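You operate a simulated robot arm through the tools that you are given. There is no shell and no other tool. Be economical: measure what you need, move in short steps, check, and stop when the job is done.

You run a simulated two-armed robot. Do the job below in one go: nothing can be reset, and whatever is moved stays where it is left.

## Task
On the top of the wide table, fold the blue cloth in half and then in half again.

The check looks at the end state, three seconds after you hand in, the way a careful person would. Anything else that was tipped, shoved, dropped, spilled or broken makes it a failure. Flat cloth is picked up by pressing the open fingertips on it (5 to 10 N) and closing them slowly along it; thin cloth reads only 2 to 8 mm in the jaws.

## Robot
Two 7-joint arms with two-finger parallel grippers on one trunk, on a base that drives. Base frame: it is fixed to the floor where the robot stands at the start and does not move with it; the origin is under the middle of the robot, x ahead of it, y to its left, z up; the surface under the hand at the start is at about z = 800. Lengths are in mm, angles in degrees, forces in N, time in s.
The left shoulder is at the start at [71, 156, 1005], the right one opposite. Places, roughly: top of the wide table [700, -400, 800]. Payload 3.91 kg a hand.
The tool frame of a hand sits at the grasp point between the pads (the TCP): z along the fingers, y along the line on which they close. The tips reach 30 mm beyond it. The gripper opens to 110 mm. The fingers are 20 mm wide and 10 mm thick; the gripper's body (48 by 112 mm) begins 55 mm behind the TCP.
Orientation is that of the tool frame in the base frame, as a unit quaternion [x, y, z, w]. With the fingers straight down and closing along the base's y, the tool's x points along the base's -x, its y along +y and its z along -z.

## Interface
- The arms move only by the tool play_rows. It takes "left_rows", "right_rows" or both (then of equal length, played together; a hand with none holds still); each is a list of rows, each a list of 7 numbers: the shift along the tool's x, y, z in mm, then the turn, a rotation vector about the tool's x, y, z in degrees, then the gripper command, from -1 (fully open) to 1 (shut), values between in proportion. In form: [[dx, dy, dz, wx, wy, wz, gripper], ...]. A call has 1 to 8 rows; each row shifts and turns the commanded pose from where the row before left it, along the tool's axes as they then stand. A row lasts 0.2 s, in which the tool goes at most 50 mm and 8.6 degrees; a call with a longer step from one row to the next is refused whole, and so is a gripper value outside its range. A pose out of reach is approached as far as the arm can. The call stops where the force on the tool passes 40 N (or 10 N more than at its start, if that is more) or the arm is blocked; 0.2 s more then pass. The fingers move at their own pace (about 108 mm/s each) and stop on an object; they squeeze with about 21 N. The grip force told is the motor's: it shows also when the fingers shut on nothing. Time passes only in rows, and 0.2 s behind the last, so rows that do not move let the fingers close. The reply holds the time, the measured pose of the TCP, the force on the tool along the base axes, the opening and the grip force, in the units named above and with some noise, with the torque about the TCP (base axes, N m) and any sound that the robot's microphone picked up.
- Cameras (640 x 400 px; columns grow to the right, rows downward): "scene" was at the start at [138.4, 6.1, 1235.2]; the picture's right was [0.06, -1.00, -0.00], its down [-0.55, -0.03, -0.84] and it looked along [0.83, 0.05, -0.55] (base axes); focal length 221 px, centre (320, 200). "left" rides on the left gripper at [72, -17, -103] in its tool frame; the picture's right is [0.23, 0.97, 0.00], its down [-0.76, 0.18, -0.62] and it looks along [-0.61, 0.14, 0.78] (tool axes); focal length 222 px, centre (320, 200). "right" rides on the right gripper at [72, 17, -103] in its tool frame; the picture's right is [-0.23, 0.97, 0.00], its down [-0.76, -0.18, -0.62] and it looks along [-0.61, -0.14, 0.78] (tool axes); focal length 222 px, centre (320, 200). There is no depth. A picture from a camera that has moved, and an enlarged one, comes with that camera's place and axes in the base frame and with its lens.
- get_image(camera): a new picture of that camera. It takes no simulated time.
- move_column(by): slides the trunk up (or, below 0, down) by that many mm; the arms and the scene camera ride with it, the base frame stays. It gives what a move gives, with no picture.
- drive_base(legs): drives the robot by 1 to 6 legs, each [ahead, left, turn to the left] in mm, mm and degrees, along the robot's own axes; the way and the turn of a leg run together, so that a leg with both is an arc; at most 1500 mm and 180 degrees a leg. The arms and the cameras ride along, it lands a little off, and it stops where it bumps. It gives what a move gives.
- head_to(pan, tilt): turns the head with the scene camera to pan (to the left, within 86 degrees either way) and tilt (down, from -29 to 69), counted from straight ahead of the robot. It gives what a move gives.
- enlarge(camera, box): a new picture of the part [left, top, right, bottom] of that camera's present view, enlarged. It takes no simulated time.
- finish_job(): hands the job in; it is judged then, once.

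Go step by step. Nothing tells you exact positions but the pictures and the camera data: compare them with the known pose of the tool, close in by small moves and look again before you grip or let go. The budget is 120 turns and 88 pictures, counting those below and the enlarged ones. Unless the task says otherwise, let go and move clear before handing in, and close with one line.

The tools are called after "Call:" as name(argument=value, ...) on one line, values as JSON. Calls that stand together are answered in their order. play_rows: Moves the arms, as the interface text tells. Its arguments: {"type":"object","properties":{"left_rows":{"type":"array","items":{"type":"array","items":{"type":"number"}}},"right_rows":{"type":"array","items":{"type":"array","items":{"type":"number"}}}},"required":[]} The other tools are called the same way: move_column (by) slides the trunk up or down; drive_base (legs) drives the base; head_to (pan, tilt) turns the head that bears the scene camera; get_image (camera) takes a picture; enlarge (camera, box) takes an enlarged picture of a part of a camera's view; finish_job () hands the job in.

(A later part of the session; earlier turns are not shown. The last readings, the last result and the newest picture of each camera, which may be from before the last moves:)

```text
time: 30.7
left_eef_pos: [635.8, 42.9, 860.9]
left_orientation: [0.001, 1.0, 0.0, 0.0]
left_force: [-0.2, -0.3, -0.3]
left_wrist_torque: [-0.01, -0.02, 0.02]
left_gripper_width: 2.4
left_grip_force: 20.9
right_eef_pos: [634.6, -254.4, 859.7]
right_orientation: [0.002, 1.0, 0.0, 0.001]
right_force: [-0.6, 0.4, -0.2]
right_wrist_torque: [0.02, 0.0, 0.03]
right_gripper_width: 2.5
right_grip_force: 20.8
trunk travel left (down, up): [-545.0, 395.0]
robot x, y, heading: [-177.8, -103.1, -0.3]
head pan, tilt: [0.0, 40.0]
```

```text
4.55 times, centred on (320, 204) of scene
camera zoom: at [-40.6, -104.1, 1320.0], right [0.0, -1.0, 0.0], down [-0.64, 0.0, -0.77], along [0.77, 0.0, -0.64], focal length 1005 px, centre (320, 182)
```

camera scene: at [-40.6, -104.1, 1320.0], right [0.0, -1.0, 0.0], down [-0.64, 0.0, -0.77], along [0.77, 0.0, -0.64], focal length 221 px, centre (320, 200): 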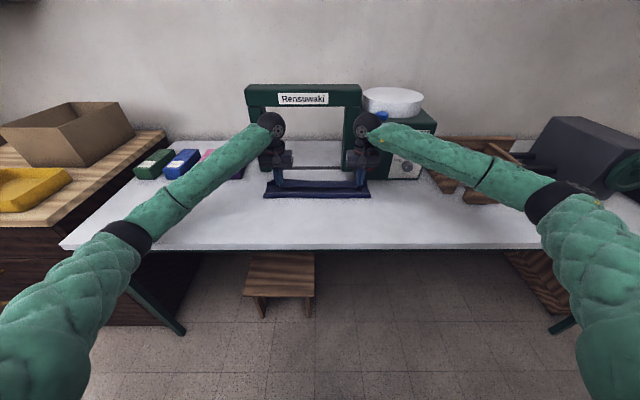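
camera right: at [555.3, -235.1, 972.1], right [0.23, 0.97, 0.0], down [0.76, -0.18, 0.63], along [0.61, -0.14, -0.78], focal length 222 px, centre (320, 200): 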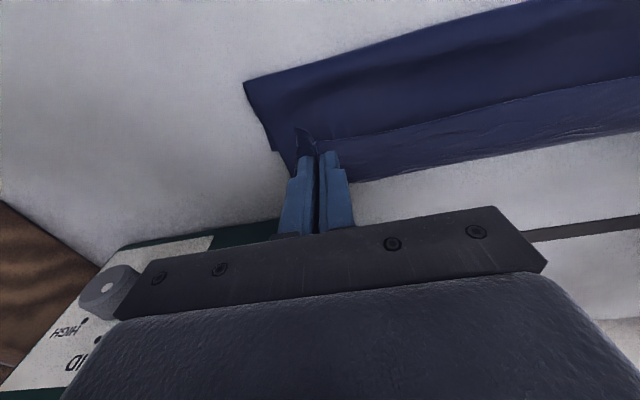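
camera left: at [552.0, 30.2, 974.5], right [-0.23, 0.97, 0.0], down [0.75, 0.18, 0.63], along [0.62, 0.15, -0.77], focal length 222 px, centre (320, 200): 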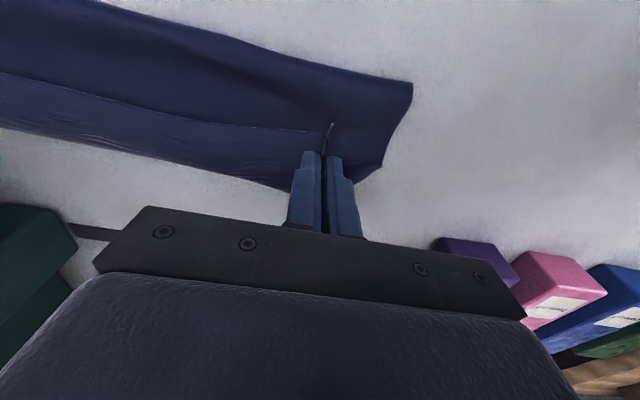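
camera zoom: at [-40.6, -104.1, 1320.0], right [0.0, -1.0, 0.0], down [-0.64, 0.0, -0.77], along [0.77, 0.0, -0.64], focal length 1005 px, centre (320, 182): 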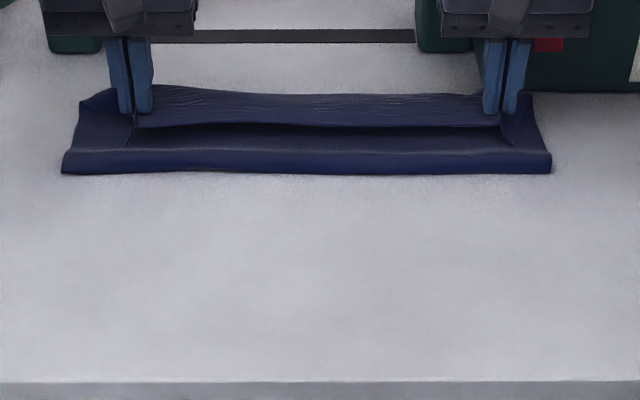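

The hands are square again. Before laying down I'll check where the bottom layer's far edge is.

Call:
get_image(camera="right")

Call:
get_image(camera="left")

```text
57 pictures are left
camera right: at [564.0, -236.9, 962.9], right [0.23, 0.97, 0.0], down [0.76, -0.18, 0.62], along [0.61, -0.14, -0.78], focal length 222 px, centre (320, 200)
```

right: 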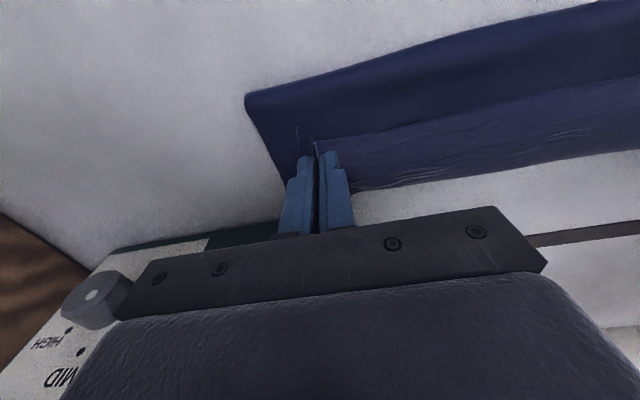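

```text
56 pictures are left
camera left: at [562.8, 26.1, 963.9], right [-0.22, 0.97, 0.0], down [0.76, 0.17, 0.62], along [0.61, 0.14, -0.78], focal length 222 px, centre (320, 200)
```

left: 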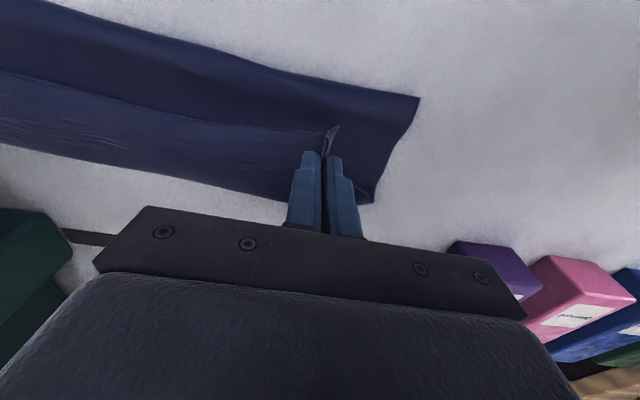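

The bottom layer spans x≈588–686, and the held edge strip hangs down on the robot side. I'll pitch the hands about 24° to keep the wrists clear of the machine. Then I'll overshoot slightly and drag back while lowering so the strip flips forward.

Call:
play_rows(left_rows=[[0, 0, 0, 0, -8, 0, 1], [0, 0, 0, 0, -8, 0, 1], [0, 0, 0, 0, -8, 0, 1], [-14, 0, 6, 0, 0, 0, 1], [-14, 0, 6, 0, 0, 0, 1], [-14, 0, 6, 0, 0, 0, 1], [0, 0, 0, 0, 0, 0, 1]], right_rows=[[0, 0, 0, 0, -8, 0, 1], [0, 0, 0, 0, -8, 0, 1], [0, 0, 0, 0, -8, 0, 1], [-14, 0, 6, 0, 0, 0, 1], [-14, 0, 6, 0, 0, 0, 1], [-14, 0, 6, 0, 0, 0, 1], [0, 0, 0, 0, 0, 0, 1]])

Call:
enlarge(camera="scene", box=[250, 160, 390, 248])

Call:
get_image(camera="right")

```text
time: 32.2
left_eef_pos: [680.1, 41.5, 861.1]
left_orientation: [0.002, 0.978, 0.0, 0.208]
left_force: [0.1, 0.4, -0.2]
left_wrist_torque: [0.05, 0.03, 0.0]
left_gripper_width: 2.2
left_grip_force: 20.6
right_eef_pos: [676.4, -254.9, 856.4]
right_orientation: [0.0, 0.979, 0.0, 0.205]
right_force: [-15.2, -0.8, 5.1]
right_wrist_torque: [0.0, 0.28, -0.04]
right_gripper_width: 2.4
right_grip_force: 21.3
trunk travel left (down, up): [-545.0, 395.0]
robot x, y, heading: [-171.2, -105.3, -0.5]
head pan, tilt: [0.0, 40.0]
stopped in row 7 (right hand): the force on the tool passed its limit at 44 N (the readings are from after the stop); the commanded pose is now the measured one
```

```text
4.55 times, centred on (320, 204) of scene
camera zoom: at [-40.8, -104.3, 1320.0], right [0.0, -1.0, 0.0], down [-0.64, 0.0, -0.77], along [0.77, 0.0, -0.64], focal length 1005 px, centre (320, 182)
```

zoom: 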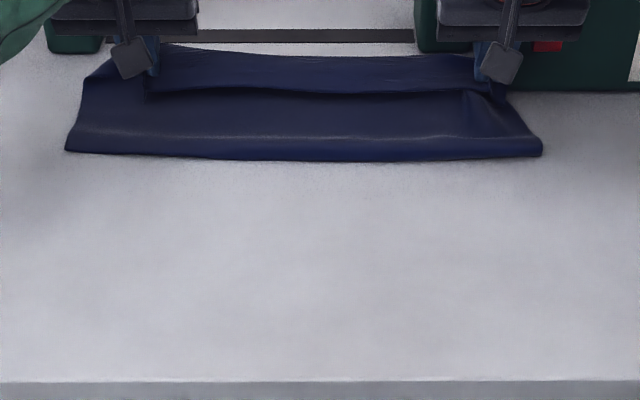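

```text
54 pictures are left
camera right: at [569.6, -237.1, 922.0], right [0.21, 0.97, 0.09], down [0.45, -0.18, 0.88], along [0.87, -0.14, -0.47], focal length 222 px, centre (320, 200)
```

right: 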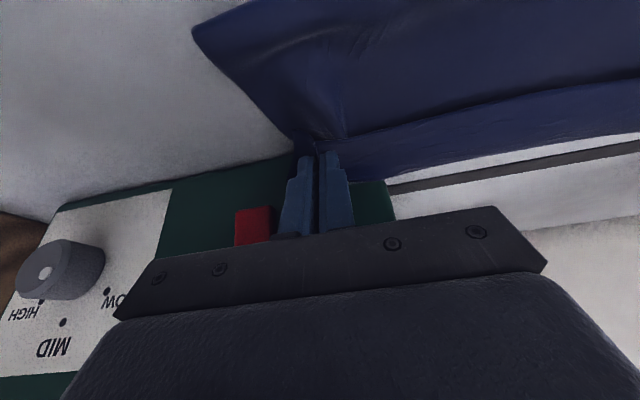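

The right fingertips touched the machine front (x≈690) with no sign that it moved, and the cloth got dragged forward with them. I'll back off now, unfold, and pull the whole cloth toward the robot for more room.

Call:
play_rows(left_rows=[[20, 0, -12, 0, 0, 0, 1], [20, 0, -12, 0, 0, 0, 1], [20, 0, -5, 0, 8, 0, 1], [20, 0, -3, 0, 8, 0, 1], [20, 0, 0, 0, 8, 0, 1], [30, 0, 0, 0, 0, 0, 1], [30, 0, 5, 0, 0, 0, 1], [0, 0, 0, 0, 0, 0, 1]], right_rows=[[20, 0, -12, 0, 0, 0, 1], [20, 0, -12, 0, 0, 0, 1], [20, 0, -5, 0, 8, 0, 1], [20, 0, -3, 0, 8, 0, 1], [20, 0, 0, 0, 8, 0, 1], [30, 0, 0, 0, 0, 0, 1], [30, 0, 5, 0, 0, 0, 1], [0, 0, 0, 0, 0, 0, 1]])

Call:
enlarge(camera="scene", box=[220, 140, 420, 265])

```text
time: 34.0
left_eef_pos: [513.1, 43.2, 853.2]
left_orientation: [0.003, 1.0, 0.0, -0.002]
left_force: [0.2, -0.2, 0.1]
left_wrist_torque: [-0.04, -0.01, 0.04]
left_gripper_width: 2.3
left_grip_force: 20.9
right_eef_pos: [507.7, -253.5, 847.6]
right_orientation: [0.002, 1.0, 0.0, -0.003]
right_force: [-0.4, 1.4, -0.7]
right_wrist_torque: [0.0, 0.0, 0.02]
right_gripper_width: 2.6
right_grip_force: 21.0
trunk travel left (down, up): [-545.0, 395.0]
robot x, y, heading: [-179.3, -101.3, -0.2]
head pan, tilt: [0.0, 40.0]
```

```text
3.20 times, centred on (320, 202) of scene
camera zoom: at [-40.2, -104.3, 1319.9], right [0.0, -1.0, 0.0], down [-0.64, 0.0, -0.77], along [0.77, 0.0, -0.64], focal length 707 px, centre (320, 192)
```

zoom: 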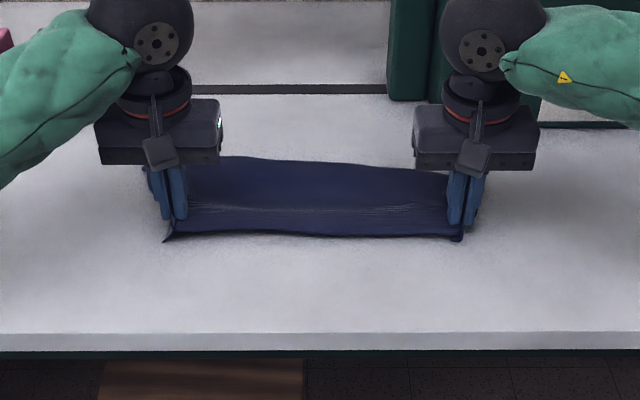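

I'll continue pulling straight back to x≈415, low.

Call:
play_rows(left_rows=[[20, 0, 3, 0, 0, 0, 1], [20, 0, 3, 0, 0, 0, 1], [20, 0, 3, 0, 0, 0, 1], [20, 0, 0, 0, 0, 0, 1], [18, 0, 0, 0, 0, 0, 1], [0, 0, 0, 0, 0, 0, 1]], right_rows=[[20, 0, 2, 0, 0, 0, 1], [20, 0, 2, 0, 0, 0, 1], [20, 0, 2, 0, 0, 0, 1], [18, 0, 0, 0, 0, 0, 1], [15, 0, 0, 0, 0, 0, 1], [0, 0, 0, 0, 0, 0, 1]])

Call:
enlarge(camera="scene", box=[220, 140, 420, 265])

```text
time: 35.4
left_eef_pos: [416.6, 43.3, 843.1]
left_orientation: [0.003, 1.0, 0.001, -0.001]
left_force: [0.6, -0.5, -0.3]
left_wrist_torque: [0.01, -0.05, 0.01]
left_gripper_width: 2.2
left_grip_force: 21.4
right_eef_pos: [417.4, -254.5, 841.0]
right_orientation: [-0.001, 1.0, -0.001, -0.004]
right_force: [0.8, -0.1, 1.0]
right_wrist_torque: [-0.01, 0.0, -0.03]
right_gripper_width: 2.6
right_grip_force: 21.0
trunk travel left (down, up): [-545.0, 395.0]
robot x, y, heading: [-174.8, -107.8, 0.1]
head pan, tilt: [0.0, 40.0]
```

```text
3.20 times, centred on (320, 202) of scene
camera zoom: at [-40.3, -104.2, 1319.9], right [0.0, -1.0, 0.0], down [-0.64, 0.0, -0.77], along [0.77, 0.0, -0.64], focal length 707 px, centre (320, 192)
```

zoom: 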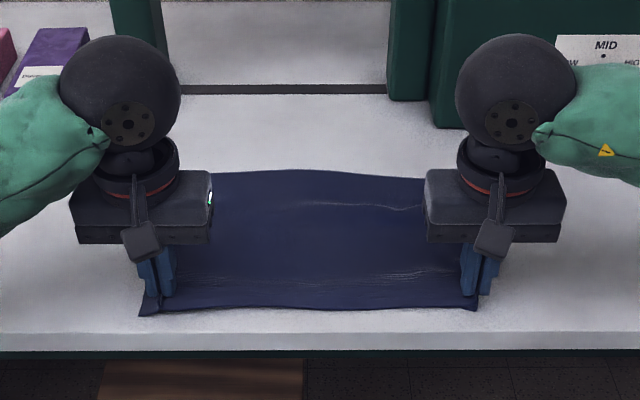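

The cloth now lies at x≈403–622 with room to spare. I'll redo the fold on a lower, slacker arc.

Call:
play_rows(left_rows=[[-10, 0, -12, 0, 0, 0, 1], [-20, 0, -12, 0, 0, 0, 1], [-25, 0, -10, 0, 0, 0, 1], [-30, 0, -5, 0, 0, 0, 1], [-30, 0, 3, 0, 0, 0, 1], [-25, 0, 10, 0, 0, 0, 1], [-25, 0, 12, 0, 0, 0, 1], [0, 0, 0, 0, 0, 0, 1]], right_rows=[[-10, 0, -12, 0, 0, 0, 1], [-20, 0, -12, 0, 0, 0, 1], [-25, 0, -10, 0, 0, 0, 1], [-30, 0, -5, 0, 0, 0, 1], [-30, 0, 3, 0, 0, 0, 1], [-25, 0, 10, 0, 0, 0, 1], [-25, 0, 12, 0, 0, 0, 1], [0, 0, 0, 0, 0, 0, 1]])

Call:
enlarge(camera="scene", box=[220, 140, 420, 265])

Call:
get_image(camera="left")

```text
time: 37.2
left_eef_pos: [581.7, 44.5, 857.7]
left_orientation: [0.003, 1.0, 0.0, 0.0]
left_force: [-0.4, -0.7, 0.6]
left_wrist_torque: [-0.04, -0.03, 0.0]
left_gripper_width: 2.4
left_grip_force: 20.7
right_eef_pos: [583.5, -255.1, 855.7]
right_orientation: [0.0, 1.0, 0.0, -0.002]
right_force: [-0.3, 0.5, -0.2]
right_wrist_torque: [0.03, -0.01, -0.01]
right_gripper_width: 2.4
right_grip_force: 20.7
trunk travel left (down, up): [-545.0, 395.0]
robot x, y, heading: [-172.5, -106.1, -0.1]
head pan, tilt: [0.0, 40.0]
```

```text
3.20 times, centred on (320, 202) of scene
camera zoom: at [-41.3, -104.4, 1320.1], right [0.0, -1.0, 0.0], down [-0.64, 0.0, -0.77], along [0.77, 0.0, -0.64], focal length 707 px, centre (320, 192)
```

zoom: 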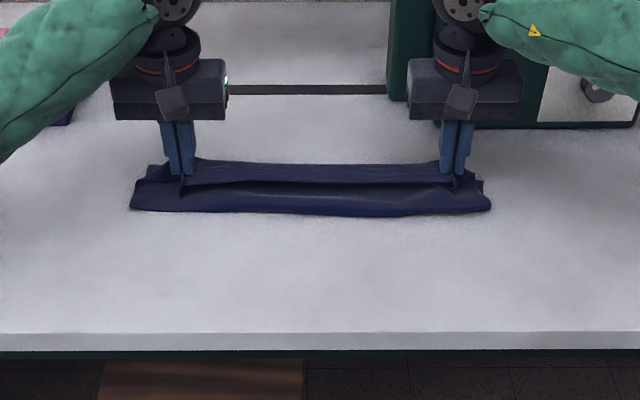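

```text
50 pictures are left
camera left: at [508.5, 26.6, 960.7], right [-0.22, 0.97, 0.0], down [0.76, 0.17, 0.62], along [0.61, 0.14, -0.78], focal length 222 px, centre (320, 200)
```

left: 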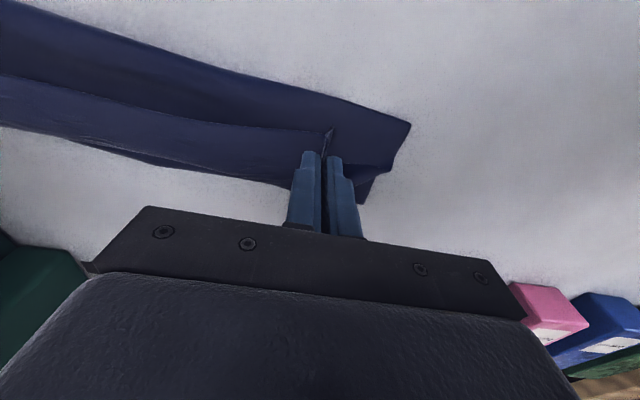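

There is slack in the top layer now. I'll go forward just past the far edge (x≈628), lower until the strip touches, then drag back to flip it forward.

Call:
play_rows(left_rows=[[-17, 0, 0, 0, 0, 0, 1], [-17, 0, 0, 0, 0, 0, 1], [-16, 0, 0, 0, 0, 0, 1], [0, 0, 10, 0, 0, 0, 1], [0, 0, 8, 0, 0, 0, 1], [0, 0, 0, 0, 0, 0, 1]], right_rows=[[-17, 0, 0, 0, 0, 0, 1], [-17, 0, 0, 0, 0, 0, 1], [-16, 0, 0, 0, 0, 0, 1], [0, 0, 9, 0, 0, 0, 1], [0, 0, 7, 0, 0, 0, 1], [0, 0, 0, 0, 0, 0, 1]])

Call:
enlarge(camera="scene", box=[250, 160, 390, 248])

Call:
get_image(camera="left")

```text
time: 38.6
left_eef_pos: [631.4, 44.2, 838.5]
left_orientation: [0.003, 1.0, 0.0, 0.0]
left_force: [0.2, -0.3, 0.4]
left_wrist_torque: [-0.01, 0.0, -0.03]
left_gripper_width: 2.4
left_grip_force: 21.2
right_eef_pos: [633.2, -254.2, 839.9]
right_orientation: [0.0, 1.0, -0.001, -0.002]
right_force: [0.4, 0.5, -0.3]
right_wrist_torque: [0.02, 0.01, 0.03]
right_gripper_width: 2.4
right_grip_force: 20.8
trunk travel left (down, up): [-545.0, 395.0]
robot x, y, heading: [-175.0, -101.9, -0.2]
head pan, tilt: [0.0, 40.0]
```

```text
4.55 times, centred on (320, 204) of scene
camera zoom: at [-40.7, -104.3, 1320.0], right [0.0, -1.0, 0.0], down [-0.64, 0.0, -0.77], along [0.77, 0.0, -0.64], focal length 1005 px, centre (320, 182)
```

zoom: 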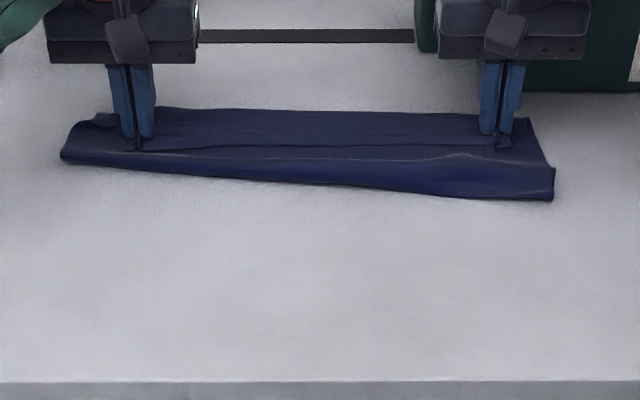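

```text
48 pictures are left
camera left: at [558.2, 25.4, 941.9], right [-0.22, 0.97, 0.0], down [0.76, 0.17, 0.62], along [0.61, 0.14, -0.78], focal length 222 px, centre (320, 200)
```

left: 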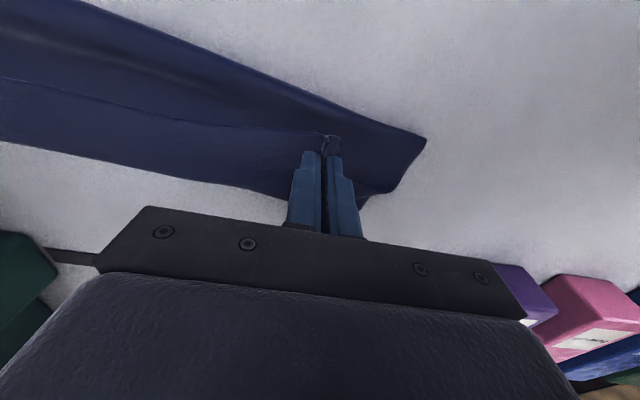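

The left side dragged the bottom layer a bit. Now I'll drag back low to flip the strip forward.

Call:
play_rows(left_rows=[[12, 0, 2, 0, 0, 0, 1], [12, 0, 1, 0, 0, 0, 1], [12, 0, 0, 0, 0, 0, 1], [12, 0, 0, 0, 0, 0, 1], [0, 0, 0, 0, 0, 0, 1]], right_rows=[[12, 0, 3, 0, 0, 0, 1], [12, 0, 2, 0, 0, 0, 1], [12, 0, 0, 0, 0, 0, 1], [12, 0, 0, 0, 0, 0, 1], [0, 0, 0, 0, 0, 0, 1]])

Call:
enlarge(camera="scene", box=[250, 160, 390, 248])

Call:
get_image(camera="left")

```text
time: 39.8
left_eef_pos: [582.4, 42.8, 836.6]
left_orientation: [0.002, 1.0, 0.0, -0.001]
left_force: [0.6, -0.3, 0.7]
left_wrist_torque: [0.03, 0.01, 0.02]
left_gripper_width: 2.2
left_grip_force: 20.8
right_eef_pos: [586.4, -253.2, 834.3]
right_orientation: [0.001, 1.0, 0.0, -0.003]
right_force: [-0.3, 0.6, 0.6]
right_wrist_torque: [-0.01, 0.04, -0.01]
right_gripper_width: 2.1
right_grip_force: 20.5
trunk travel left (down, up): [-545.0, 395.0]
robot x, y, heading: [-177.0, -103.7, -0.0]
head pan, tilt: [0.0, 40.0]
```

```text
4.55 times, centred on (320, 204) of scene
camera zoom: at [-40.3, -104.3, 1319.9], right [0.0, -1.0, 0.0], down [-0.64, 0.0, -0.77], along [0.77, 0.0, -0.64], focal length 1005 px, centre (320, 182)
```

zoom: 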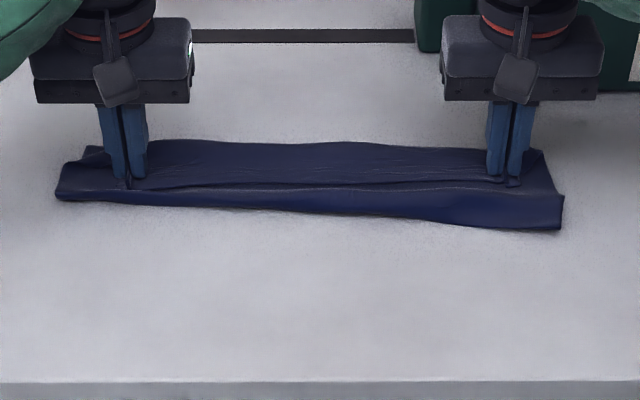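

```text
46 pictures are left
camera left: at [509.5, 25.5, 939.2], right [-0.22, 0.97, 0.0], down [0.76, 0.17, 0.62], along [0.61, 0.14, -0.78], focal length 222 px, centre (320, 200)
```

left: 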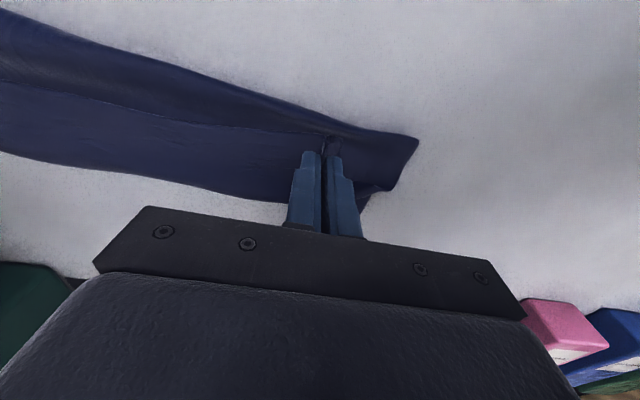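

The layers slide together and the held strip is cuffed because of the grip direction. A cleaner way is to lift the cloth until it hangs free. Then I lay its far half down moving forward and fold the held edge back toward the robot. I'll lift first.

Call:
play_rows(left_rows=[[0, 0, -20, 0, 0, 0, 1], [3, 0, -28, 0, 0, 0, 1], [3, 0, -30, 0, 0, 0, 1], [3, 0, -30, 0, 0, 0, 1], [3, 0, -30, 0, 0, 0, 1], [3, 0, -30, 0, 0, 0, 1], [3, 0, -30, 0, 0, 0, 1], [3, 0, -25, 0, 0, 0, 1]], right_rows=[[0, 0, -20, 0, 0, 0, 1], [3, 0, -28, 0, 0, 0, 1], [4, 0, -30, 0, 0, 0, 1], [4, 0, -30, 0, 0, 0, 1], [4, 0, -30, 0, 0, 0, 1], [3, 0, -30, 0, 0, 0, 1], [3, 0, -30, 0, 0, 0, 1], [3, 0, -27, 0, 0, 0, 1]])

Call:
get_image(camera="scene")

```text
time: 41.6
left_eef_pos: [561.6, 43.7, 1059.1]
left_orientation: [0.002, 1.0, 0.0, 0.0]
left_force: [0.5, -0.2, -0.8]
left_wrist_torque: [-0.05, -0.01, 0.0]
left_gripper_width: 2.3
left_grip_force: 21.1
right_eef_pos: [560.0, -252.7, 1060.6]
right_orientation: [0.001, 1.0, 0.0, -0.003]
right_force: [-0.6, 0.6, 0.5]
right_wrist_torque: [0.01, -0.02, -0.04]
right_gripper_width: 2.4
right_grip_force: 21.0
trunk travel left (down, up): [-545.0, 395.0]
robot x, y, heading: [-173.2, -106.5, -0.3]
head pan, tilt: [0.0, 40.0]
```

```text
45 pictures are left
camera scene: at [-41.4, -104.3, 1319.9], right [0.0, -1.0, 0.0], down [-0.64, 0.0, -0.77], along [0.77, 0.0, -0.64], focal length 221 px, centre (320, 200)
```

scene: 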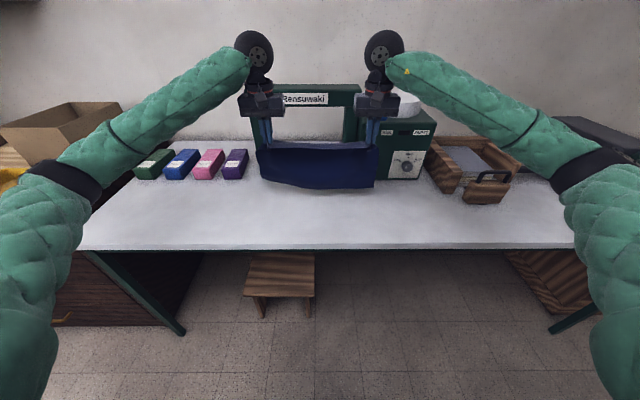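

Call:
enlarge(camera="scene", box=[225, 100, 425, 225])

```text
3.20 times, centred on (325, 162) of scene
camera zoom: at [-41.4, -104.3, 1319.9], right [0.0, -1.0, 0.0], down [-0.64, 0.0, -0.77], along [0.77, 0.0, -0.64], focal length 707 px, centre (304, 320)
```

zoom: 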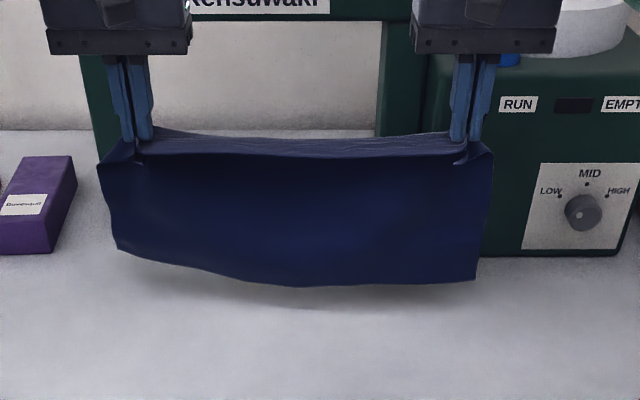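

The cloth hangs freely. I'll move back to x≈470 and lower until the bottom edge just reaches the table.

Call:
play_rows(left_rows=[[20, 0, 5, 0, 0, 0, 1], [25, 0, 10, 0, 0, 0, 1], [25, 0, 10, 0, 0, 0, 1], [20, 0, 10, 0, 0, 0, 1], [0, 0, 10, 0, 0, 0, 1], [0, 0, 10, 0, 0, 0, 1], [0, 0, 0, 0, 0, 0, 1], [0, 0, 0, 0, 0, 0, 1]], right_rows=[[20, 0, 5, 0, 0, 0, 1], [25, 0, 10, 0, 0, 0, 1], [25, 0, 10, 0, 0, 0, 1], [20, 0, 10, 0, 0, 0, 1], [0, 0, 10, 0, 0, 0, 1], [0, 0, 10, 0, 0, 0, 1], [0, 0, 0, 0, 0, 0, 1], [0, 0, 0, 0, 0, 0, 1]])

Call:
enlarge(camera="scene", box=[225, 125, 425, 250])

```text
time: 43.4
left_eef_pos: [472.6, 44.8, 1002.7]
left_orientation: [0.002, 1.0, 0.001, 0.0]
left_force: [-0.8, -1.3, 0.1]
left_wrist_torque: [-0.02, -0.03, 0.01]
left_gripper_width: 2.2
left_grip_force: 20.7
right_eef_pos: [469.5, -254.1, 1006.9]
right_orientation: [0.0, 1.0, -0.001, -0.003]
right_force: [-0.2, -0.5, 0.3]
right_wrist_torque: [0.02, 0.01, 0.01]
right_gripper_width: 2.4
right_grip_force: 20.7
trunk travel left (down, up): [-545.0, 395.0]
robot x, y, heading: [-175.1, -102.8, -0.2]
head pan, tilt: [0.0, 40.0]
```

```text
3.20 times, centred on (325, 188) of scene
camera zoom: at [-40.6, -104.3, 1319.9], right [0.0, -1.0, 0.0], down [-0.64, 0.0, -0.77], along [0.77, 0.0, -0.64], focal length 707 px, centre (304, 240)
```

zoom: 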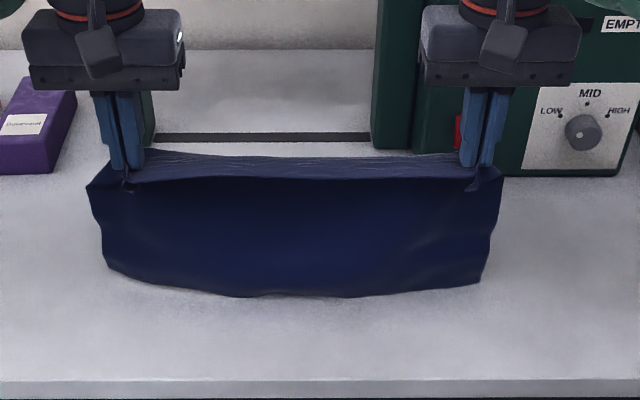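

The bottom edge is at the table near x≈490. I'll lay the lower half by moving forward and down on a diagonal.

Call:
play_rows(left_rows=[[-8, 0, 18, 0, 0, 0, 1], [-16, 0, 18, 0, 0, 0, 1], [-18, 0, 18, 0, 0, 0, 1], [-18, 0, 18, 0, 0, 0, 1], [-18, 0, 16, 0, 0, 0, 1], [-18, 0, 14, 0, 0, 0, 1], [0, 0, 0, 0, 0, 0, 1]], right_rows=[[-10, 0, 19, 0, 0, 0, 1], [-16, 0, 19, 0, 0, 0, 1], [-18, 0, 18, 0, 0, 0, 1], [-18, 0, 18, 0, 0, 0, 1], [-18, 0, 16, 0, 0, 0, 1], [-18, 0, 14, 0, 0, 0, 1], [0, 0, 0, 0, 0, 0, 1]])

Call:
enlarge(camera="scene", box=[225, 140, 425, 265])

Call:
get_image(camera="left")

```text
time: 45.0
left_eef_pos: [567.6, 42.3, 903.2]
left_orientation: [0.002, 1.0, 0.0, 0.0]
left_force: [1.2, -0.4, -0.6]
left_wrist_torque: [-0.02, 0.01, 0.02]
left_gripper_width: 2.2
left_grip_force: 21.2
right_eef_pos: [569.1, -255.2, 902.0]
right_orientation: [0.001, 1.0, -0.001, -0.003]
right_force: [-0.5, 0.5, 0.3]
right_wrist_torque: [0.0, -0.03, 0.02]
right_gripper_width: 2.5
right_grip_force: 20.8
trunk travel left (down, up): [-545.0, 395.0]
robot x, y, heading: [-177.2, -103.4, -0.4]
head pan, tilt: [0.0, 40.0]
```

```text
3.20 times, centred on (325, 202) of scene
camera zoom: at [-41.2, -104.2, 1320.1], right [0.0, -1.0, 0.0], down [-0.64, 0.0, -0.77], along [0.77, 0.0, -0.64], focal length 707 px, centre (304, 192)
```

zoom: 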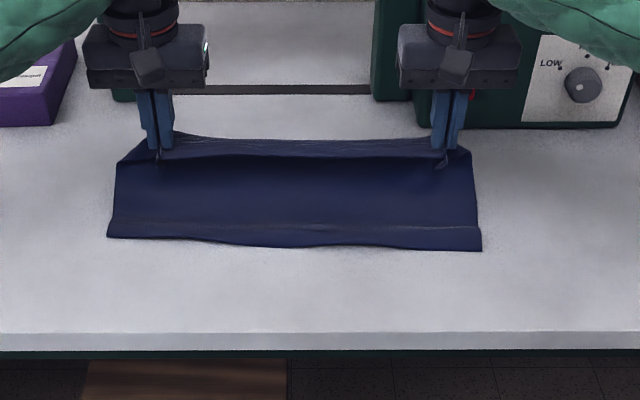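

```text
41 pictures are left
camera left: at [495.6, 25.6, 1005.9], right [-0.22, 0.97, 0.0], down [0.76, 0.17, 0.62], along [0.61, 0.14, -0.78], focal length 222 px, centre (320, 200)
```

left: 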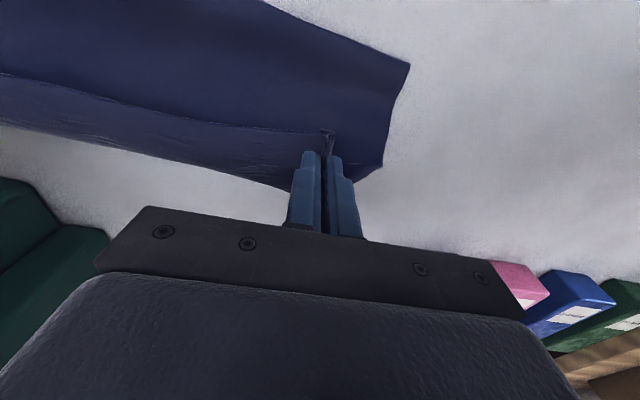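

About a quarter is laid from x≈497. I'll continue forward and down, then start turning back.

Call:
play_rows(left_rows=[[-16, 0, 12, 0, 0, 0, 1], [-14, 0, 12, 0, 0, 0, 1], [-5, 0, 12, 0, 0, 0, 1], [4, 0, 10, 0, 0, 0, 1], [0, 0, 0, 0, 0, 0, 1]], right_rows=[[-16, 0, 12, 0, 0, 0, 1], [-14, 0, 12, 0, 0, 0, 1], [-5, 0, 12, 0, 0, 0, 1], [4, 0, 10, 0, 0, 0, 1], [0, 0, 0, 0, 0, 0, 1]])

Call:
enlarge(camera="scene", box=[225, 140, 425, 265])

Call:
get_image(camera="left")

```text
time: 46.2
left_eef_pos: [598.4, 43.6, 855.6]
left_orientation: [0.002, 1.0, 0.001, 0.0]
left_force: [-0.6, -0.7, -1.1]
left_wrist_torque: [0.0, 0.02, 0.05]
left_gripper_width: 2.4
left_grip_force: 21.2
right_eef_pos: [599.7, -253.0, 854.0]
right_orientation: [0.0, 1.0, -0.001, -0.004]
right_force: [1.0, 0.5, -0.2]
right_wrist_torque: [0.0, -0.01, -0.02]
right_gripper_width: 2.5
right_grip_force: 21.1
trunk travel left (down, up): [-545.0, 395.0]
robot x, y, heading: [-170.7, -104.9, 0.0]
head pan, tilt: [0.0, 40.0]
```

```text
3.20 times, centred on (325, 202) of scene
camera zoom: at [-40.4, -104.3, 1319.9], right [0.0, -1.0, 0.0], down [-0.64, 0.0, -0.77], along [0.77, 0.0, -0.64], focal length 707 px, centre (304, 192)
```

zoom: 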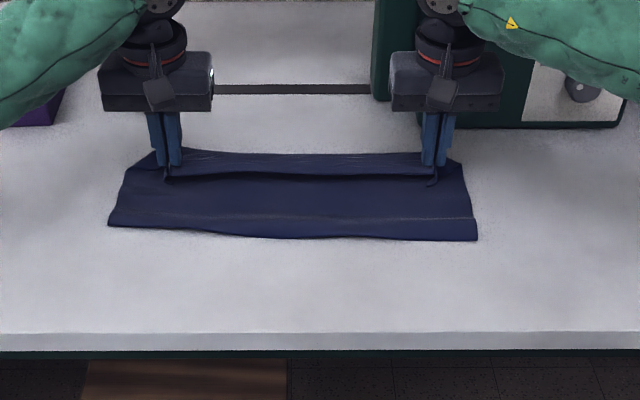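

```text
39 pictures are left
camera left: at [526.5, 26.7, 959.1], right [-0.22, 0.97, 0.0], down [0.76, 0.17, 0.62], along [0.61, 0.14, -0.78], focal length 222 px, centre (320, 200)
```

left: 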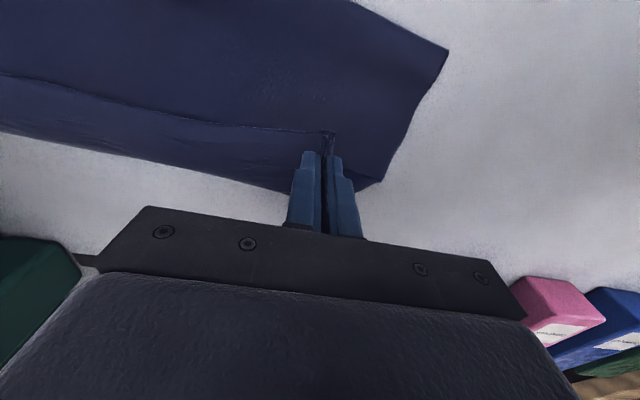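

The bottom layer lies at x≈515–620 with the bulge ahead of the hands, as wanted. Now I'll carry the held edge back toward the robot at this height, slightly past the bottom edge.

Call:
play_rows(left_rows=[[12, 0, -2, 0, 0, 0, 1], [14, 0, -2, 0, 0, 0, 1], [15, 0, 0, 0, 0, 0, 1], [15, 0, 0, 0, 0, 0, 1], [15, 0, 3, 0, 0, 0, 1], [12, 0, 4, 0, 0, 0, 1], [0, 0, 0, 0, 0, 0, 1]], right_rows=[[12, 0, -2, 0, 0, 0, 1], [14, 0, -2, 0, 0, 0, 1], [15, 0, 0, 0, 0, 0, 1], [16, 0, 0, 0, 0, 0, 1], [16, 0, 3, 0, 0, 0, 1], [14, 0, 4, 0, 0, 0, 1], [0, 0, 0, 0, 0, 0, 1]])

Call:
enlarge(camera="scene", box=[225, 140, 425, 265])

Call:
get_image(camera="left")

```text
time: 47.8
left_eef_pos: [515.9, 43.2, 854.2]
left_orientation: [0.002, 1.0, 0.0, -0.001]
left_force: [0.4, -1.3, 0.1]
left_wrist_torque: [-0.03, -0.03, 0.02]
left_gripper_width: 2.5
left_grip_force: 20.8
right_eef_pos: [512.5, -254.5, 853.8]
right_orientation: [0.001, 1.0, 0.0, -0.004]
right_force: [-0.5, 2.4, -0.7]
right_wrist_torque: [0.06, -0.03, 0.01]
right_gripper_width: 2.1
right_grip_force: 21.1
trunk travel left (down, up): [-545.0, 395.0]
robot x, y, heading: [-177.1, -105.0, -0.2]
head pan, tilt: [0.0, 40.0]
```

```text
3.20 times, centred on (325, 202) of scene
camera zoom: at [-40.4, -104.3, 1319.9], right [0.0, -1.0, 0.0], down [-0.64, 0.0, -0.77], along [0.77, 0.0, -0.64], focal length 707 px, centre (304, 192)
```

zoom: 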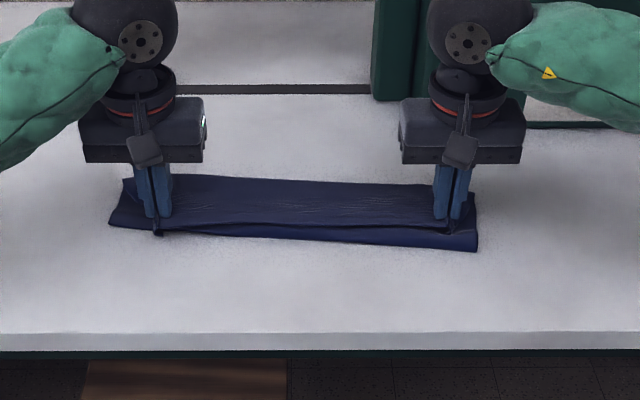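

```text
37 pictures are left
camera left: at [443.7, 26.7, 955.9], right [-0.22, 0.97, 0.0], down [0.76, 0.17, 0.62], along [0.61, 0.14, -0.78], focal length 222 px, centre (320, 200)
```

left: 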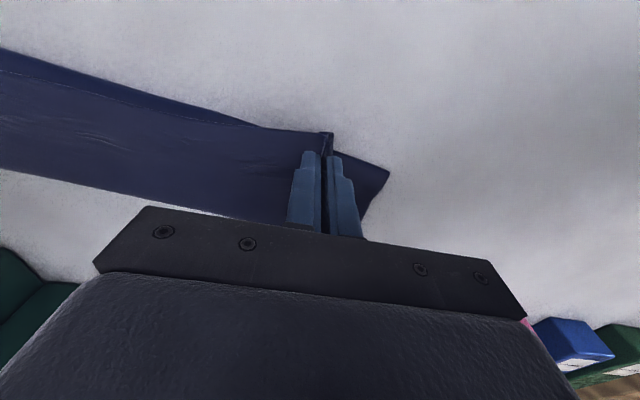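

The fold looks good, with the bottom edge at x≈530 on the left and ≈490 on the right (slightly skewed). I'll align the held edge to it while lowering: left forward, right slightly back.

Call:
play_rows(left_rows=[[-4, 0, 5, 0, 0, 0, 1], [-6, 0, 5, 0, 0, 0, 1], [-6, 0, 5, 0, 0, 0, 1], [-4, 0, 4, 0, 0, 0, 1], [0, 0, 0, 0, 0, 0, 1]], right_rows=[[10, 0, 3, 0, 0, 0, 1], [4, 0, 5, 0, 0, 0, 1], [-2, 0, 5, 0, 0, 0, 1], [-3, 0, 5, 0, 0, 0, 1], [0, 0, 0, 0, 0, 0, 1]])

Call:
enlarge(camera="scene", box=[225, 140, 425, 265])

```text
time: 49.0
left_eef_pos: [535.3, 42.7, 833.9]
left_orientation: [0.002, 1.0, 0.0, 0.0]
left_force: [-1.0, -2.4, 4.3]
left_wrist_torque: [-0.01, 0.02, -0.02]
left_gripper_width: 2.5
left_grip_force: 20.7
right_eef_pos: [504.2, -255.3, 834.9]
right_orientation: [0.001, 1.0, 0.0, -0.003]
right_force: [0.4, 1.7, 1.2]
right_wrist_torque: [0.04, -0.03, -0.02]
right_gripper_width: 2.6
right_grip_force: 20.5
trunk travel left (down, up): [-545.0, 395.0]
robot x, y, heading: [-174.6, -106.3, -0.3]
head pan, tilt: [0.0, 40.0]
```

```text
3.20 times, centred on (325, 202) of scene
camera zoom: at [-40.8, -104.3, 1320.0], right [0.0, -1.0, 0.0], down [-0.64, 0.0, -0.77], along [0.77, 0.0, -0.64], focal length 707 px, centre (304, 192)
```

zoom: 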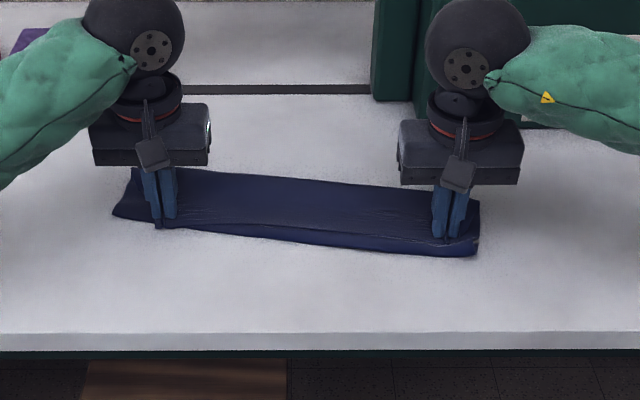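

Aligned. I'll release slowly and lift clear.

Call:
play_rows(left_rows=[[0, 0, 0, 0, 0, 0, 0.85], [0, 0, 0, 0, 0, 0, 0.7], [0, 0, 0, 0, 0, 0, 0.6], [0, 0, -10, 0, 0, 0, 0.6], [0, 0, -30, 0, 0, 0, 0.6], [0, 0, -45, 0, 0, 0, 0.6], [0, 40, -20, 0, 0, 0, 0.6], [0, 40, 0, 0, 0, 0, 0.6]], right_rows=[[0, 0, 0, 0, 0, 0, 0.85], [0, 0, 0, 0, 0, 0, 0.7], [0, 0, 0, 0, 0, 0, 0.6], [0, 0, -10, 0, 0, 0, 0.6], [0, 0, -30, 0, 0, 0, 0.6], [0, 0, -45, 0, 0, 0, 0.6], [0, -40, -20, 0, 0, 0, 0.6], [0, -40, 0, 0, 0, 0, 0.6]])

Call:
enlarge(camera="scene", box=[240, 160, 400, 260])

Call:
get_image(camera="left")

```text
time: 50.8
left_eef_pos: [532.7, 122.0, 938.7]
left_orientation: [0.003, 1.0, 0.001, -0.001]
left_force: [0.1, 1.1, 0.3]
left_wrist_torque: [-0.02, -0.03, 0.01]
left_gripper_width: 22.0
left_grip_force: 0.1
right_eef_pos: [501.6, -334.5, 940.5]
right_orientation: [0.001, 1.0, 0.0, -0.002]
right_force: [-0.1, 0.1, -0.4]
right_wrist_torque: [0.0, -0.02, -0.04]
right_gripper_width: 22.1
right_grip_force: 0.0
trunk travel left (down, up): [-545.0, 395.0]
robot x, y, heading: [-174.3, -104.8, 0.0]
head pan, tilt: [0.0, 40.0]
```

```text
4.00 times, centred on (320, 210) of scene
camera zoom: at [-41.0, -104.3, 1320.0], right [0.0, -1.0, 0.0], down [-0.64, 0.0, -0.77], along [0.77, 0.0, -0.64], focal length 884 px, centre (320, 160)
```

zoom: 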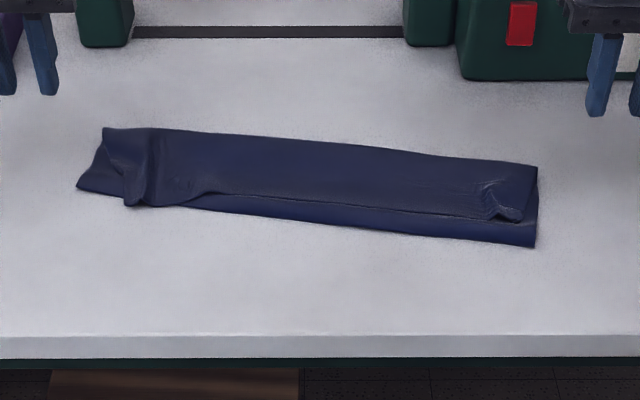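

```text
34 pictures are left
camera left: at [460.9, 105.0, 1042.6], right [-0.22, 0.97, 0.0], down [0.76, 0.17, 0.62], along [0.61, 0.14, -0.78], focal length 222 px, centre (320, 200)
```

left: 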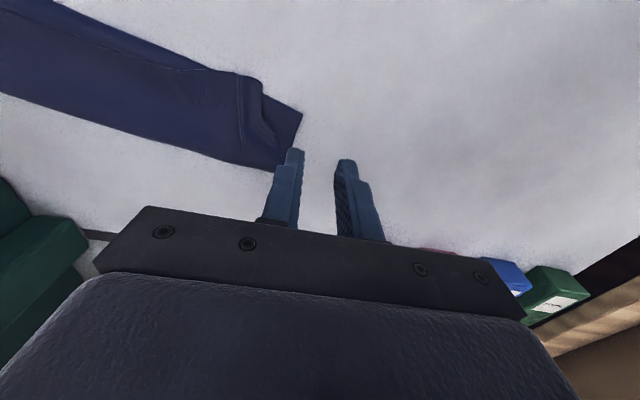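

The first fold is good: a strip about 400 × 100 mm, tilted roughly 9°, with its left end near (590, 107) and right end near (524, −292). Next, the right hand will carry the left end over to the right end, tilting so the fingers point left and it lays flat. I'll park the left arm and yaw the right hand to line up.

Call:
play_rows(left_rows=[[10, 42, -20, 0, 0, 0, 0.6], [10, 42, -20, 0, 0, 0, 0.6], [10, 42, -20, 0, 0, 0, 0.6], [10, 42, -20, 0, 0, 0, 0.6], [10, 42, -20, 0, 0, 0, 0.6], [0, 0, 0, 0, 0, 0, 0.6], [0, 0, 0, 0, 0, 0, 0.6], [0, 0, 0, 0, 0, 0, 0.6]], right_rows=[[0, 0, -10, 0, 0, 8.25, 0.25], [0, 0, -10, 0, 0, 8.25, 0.25], [0, 0, 0, 0, 0, 8.25, 0.25], [0, 0, 0, 0, 0, 8.25, 0.25], [0, 0, 0, 0, 0, 8.25, 0.25], [0, 0, 0, 0, 0, 8.25, 0.25], [0, 0, 0, 0, 0, 8.25, 0.25], [0, 0, 0, 0, 0, 8.25, 0.25]])

Call:
drive_base(legs=[[0, 70, 0]])

Call:
play_rows(right_rows=[[0, 0, 0, 0, 0, 8.25, 0.25], [0, 0, 0, 0, 0, 8.25, 0.25], [0, 0, 0, 0, 0, 8.25, 0.25], [0, 0, 0, 0, 0, 8.25, 0.25], [0, 0, 0, 0, 0, 0, 0.25]])

```text
time: 52.6
left_eef_pos: [486.2, 333.8, 1040.4]
left_orientation: [0.002, 1.0, 0.0, -0.001]
left_force: [0.5, -0.1, 0.5]
left_wrist_torque: [-0.02, 0.0, 0.01]
left_gripper_width: 21.8
left_grip_force: 0.1
right_eef_pos: [505.4, -333.5, 959.9]
right_orientation: [0.546, 0.838, -0.001, -0.002]
right_force: [0.4, -0.9, -0.9]
right_wrist_torque: [0.01, -0.02, 0.01]
right_gripper_width: 41.5
right_grip_force: 0.1
trunk travel left (down, up): [-545.0, 395.0]
robot x, y, heading: [-177.4, -98.2, -0.2]
head pan, tilt: [0.0, 40.0]
```

```text
time: 53.6
left_eef_pos: [486.1, 408.4, 1038.2]
left_orientation: [0.001, 1.0, -0.001, -0.001]
left_force: [-0.5, -0.6, 0.5]
left_wrist_torque: [-0.02, -0.01, -0.01]
left_gripper_width: 22.0
left_grip_force: 0.0
right_eef_pos: [504.9, -259.4, 961.5]
right_orientation: [0.545, 0.839, -0.003, -0.002]
right_force: [-0.2, 0.0, 0.3]
right_wrist_torque: [-0.05, 0.0, -0.03]
right_gripper_width: 41.5
right_grip_force: 0.0
trunk travel left (down, up): [-545.0, 395.0]
robot x, y, heading: [-177.3, -33.9, 0.0]
head pan, tilt: [0.0, 40.0]
```

```text
time: 54.8
left_eef_pos: [484.7, 408.4, 1040.5]
left_orientation: [0.001, 1.0, 0.0, 0.0]
left_force: [-0.1, 0.9, 0.0]
left_wrist_torque: [0.03, 0.01, -0.02]
left_gripper_width: 22.2
left_grip_force: 0.0
right_eef_pos: [505.2, -260.5, 960.1]
right_orientation: [0.761, 0.649, -0.003, -0.002]
right_force: [0.0, -0.3, -0.6]
right_wrist_torque: [0.01, 0.02, -0.02]
right_gripper_width: 41.2
right_grip_force: 0.0
trunk travel left (down, up): [-545.0, 395.0]
robot x, y, heading: [-176.0, -30.0, -0.1]
head pan, tilt: [0.0, 40.0]
```

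The yaw is right. I'll move the right hand over the left end of the strip and look.

Call:
play_rows(right_rows=[[42.6, 3.9, 0, 0, 0, 0, 0.25], [42.6, 3.9, 0, 0, 0, 0, 0.25], [42.6, 3.9, 0, 0, 0, 0, 0.25], [42.6, 3.9, 0, 0, 0, 0, 0.25], [42.6, 3.9, 5, 0, 0, 0, 0.25], [42.6, 3.9, 20, 0, 0, 0, 0.25], [42.6, 3.9, 25, 0, 0, 0, 0.25], [42.6, 3.9, 25, 0, 0, 0, 0.25]])

Call:
enlarge(camera="scene", box=[260, 140, 460, 265])

Call:
get_image(camera="right")

```text
time: 56.6
left_eef_pos: [486.3, 407.8, 1039.0]
left_orientation: [0.002, 1.0, 0.0, -0.002]
left_force: [0.2, -0.2, -0.2]
left_wrist_torque: [-0.01, -0.01, -0.04]
left_gripper_width: 21.7
left_grip_force: 0.1
right_eef_pos: [589.6, 70.2, 884.9]
right_orientation: [0.761, 0.649, -0.003, -0.001]
right_force: [-0.6, 0.6, -0.6]
right_wrist_torque: [-0.02, 0.02, -0.04]
right_gripper_width: 41.3
right_grip_force: 0.1
trunk travel left (down, up): [-545.0, 395.0]
robot x, y, heading: [-173.8, -36.5, -0.1]
head pan, tilt: [0.0, 40.0]
```

```text
3.20 times, centred on (360, 202) of scene
camera zoom: at [-39.7, -31.2, 1319.8], right [0.0, -1.0, 0.0], down [-0.64, 0.0, -0.77], along [0.77, 0.0, -0.64], focal length 707 px, centre (192, 192)
```

zoom: 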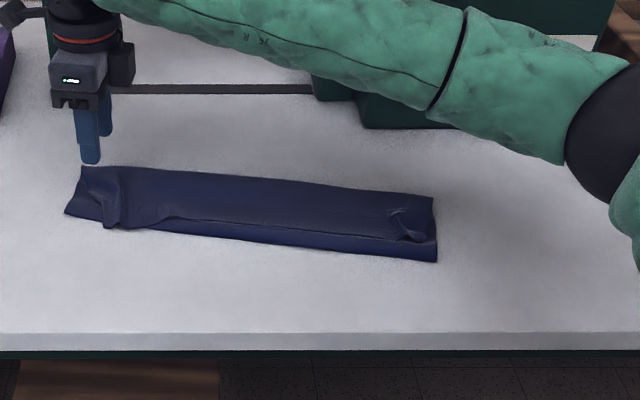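

```text
32 pictures are left
camera right: at [620.2, 139.4, 988.0], right [0.93, -0.38, 0.0], down [-0.29, -0.72, 0.63], along [-0.24, -0.58, -0.78], focal length 222 px, centre (320, 200)
```

right: 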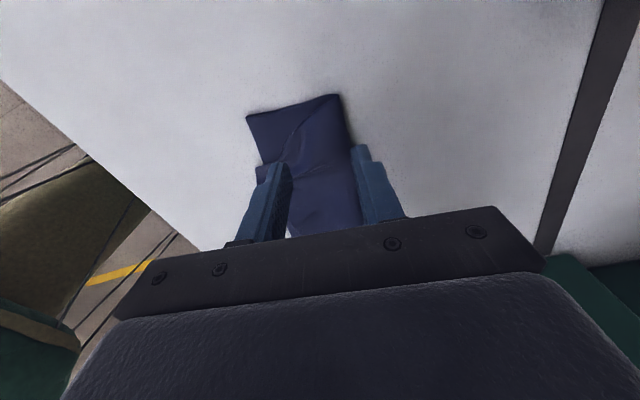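

The left end runs from about (617, 92) to (540, 106), and the top layer's edge lies diagonally near y≈70–75 at mid-width. I'll lower at about (590, 66) so both layers are between the fingers.

Call:
play_rows(right_rows=[[-4, 0, 15, 0, 0, 0, 0.25], [0, 0, 15, 0, 0, 0, 0.25], [0, 0, 12, 0, 0, 0, 0.25], [0, 0, 7, 0, 0, 0, 0.25], [0, 0, 1.5, 0, 0, 0, 0.25], [0, 0, 0, 0, 0, 0, 0.25]])

Call:
get_image(camera="right")

```text
time: 58.0
left_eef_pos: [485.2, 407.5, 1041.3]
left_orientation: [0.0, 1.0, 0.0, 0.0]
left_force: [-0.4, 0.3, 0.1]
left_wrist_torque: [0.01, 0.0, 0.0]
left_gripper_width: 22.0
left_grip_force: 0.0
right_eef_pos: [587.7, 68.9, 834.3]
right_orientation: [0.76, 0.65, -0.002, -0.001]
right_force: [0.1, 0.6, -0.1]
right_wrist_torque: [-0.02, 0.04, -0.01]
right_gripper_width: 41.1
right_grip_force: 0.2
trunk travel left (down, up): [-545.0, 395.0]
robot x, y, heading: [-175.9, -32.8, -0.1]
head pan, tilt: [0.0, 40.0]
```

```text
31 pictures are left
camera right: at [617.7, 137.6, 937.6], right [0.93, -0.38, -0.01], down [-0.29, -0.72, 0.63], along [-0.24, -0.58, -0.78], focal length 222 px, centre (320, 200)
```

right: 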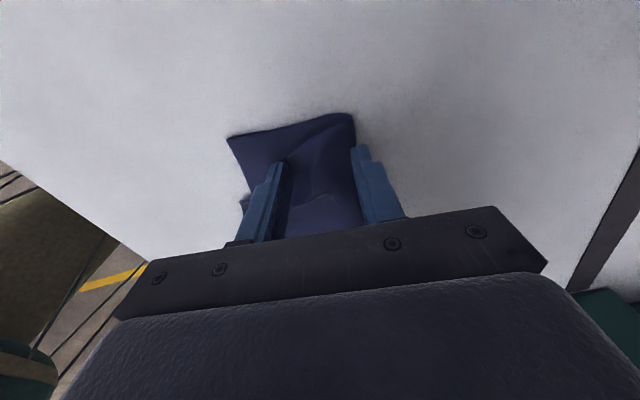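

The far finger is just off the crease. I'll shift 12 mm toward the strip's middle and press.

Call:
play_rows(right_rows=[[0, -12, -3, 0, 0, 0, 0.25], [0, 0, 3, 0, 0, 0, 0.25], [0, 0, 1.5, 0, 0, 0, 0.25], [0, 0, 1, 0, 0, 0, 0.25], [0, 0, 0, 0, 0, 0, 0.25]])

```text
time: 59.2
left_eef_pos: [485.2, 406.5, 1040.7]
left_orientation: [0.001, 1.0, -0.001, 0.001]
left_force: [0.0, -0.2, -0.8]
left_wrist_torque: [0.02, 0.04, -0.01]
left_gripper_width: 21.9
left_grip_force: 0.1
right_eef_pos: [575.8, 69.1, 833.0]
right_orientation: [0.761, 0.649, -0.002, -0.001]
right_force: [-0.3, 1.2, 5.2]
right_wrist_torque: [0.06, 0.15, -0.02]
right_gripper_width: 41.2
right_grip_force: 0.1
trunk travel left (down, up): [-545.0, 395.0]
robot x, y, heading: [-172.9, -37.9, 0.0]
head pan, tilt: [0.0, 40.0]
```

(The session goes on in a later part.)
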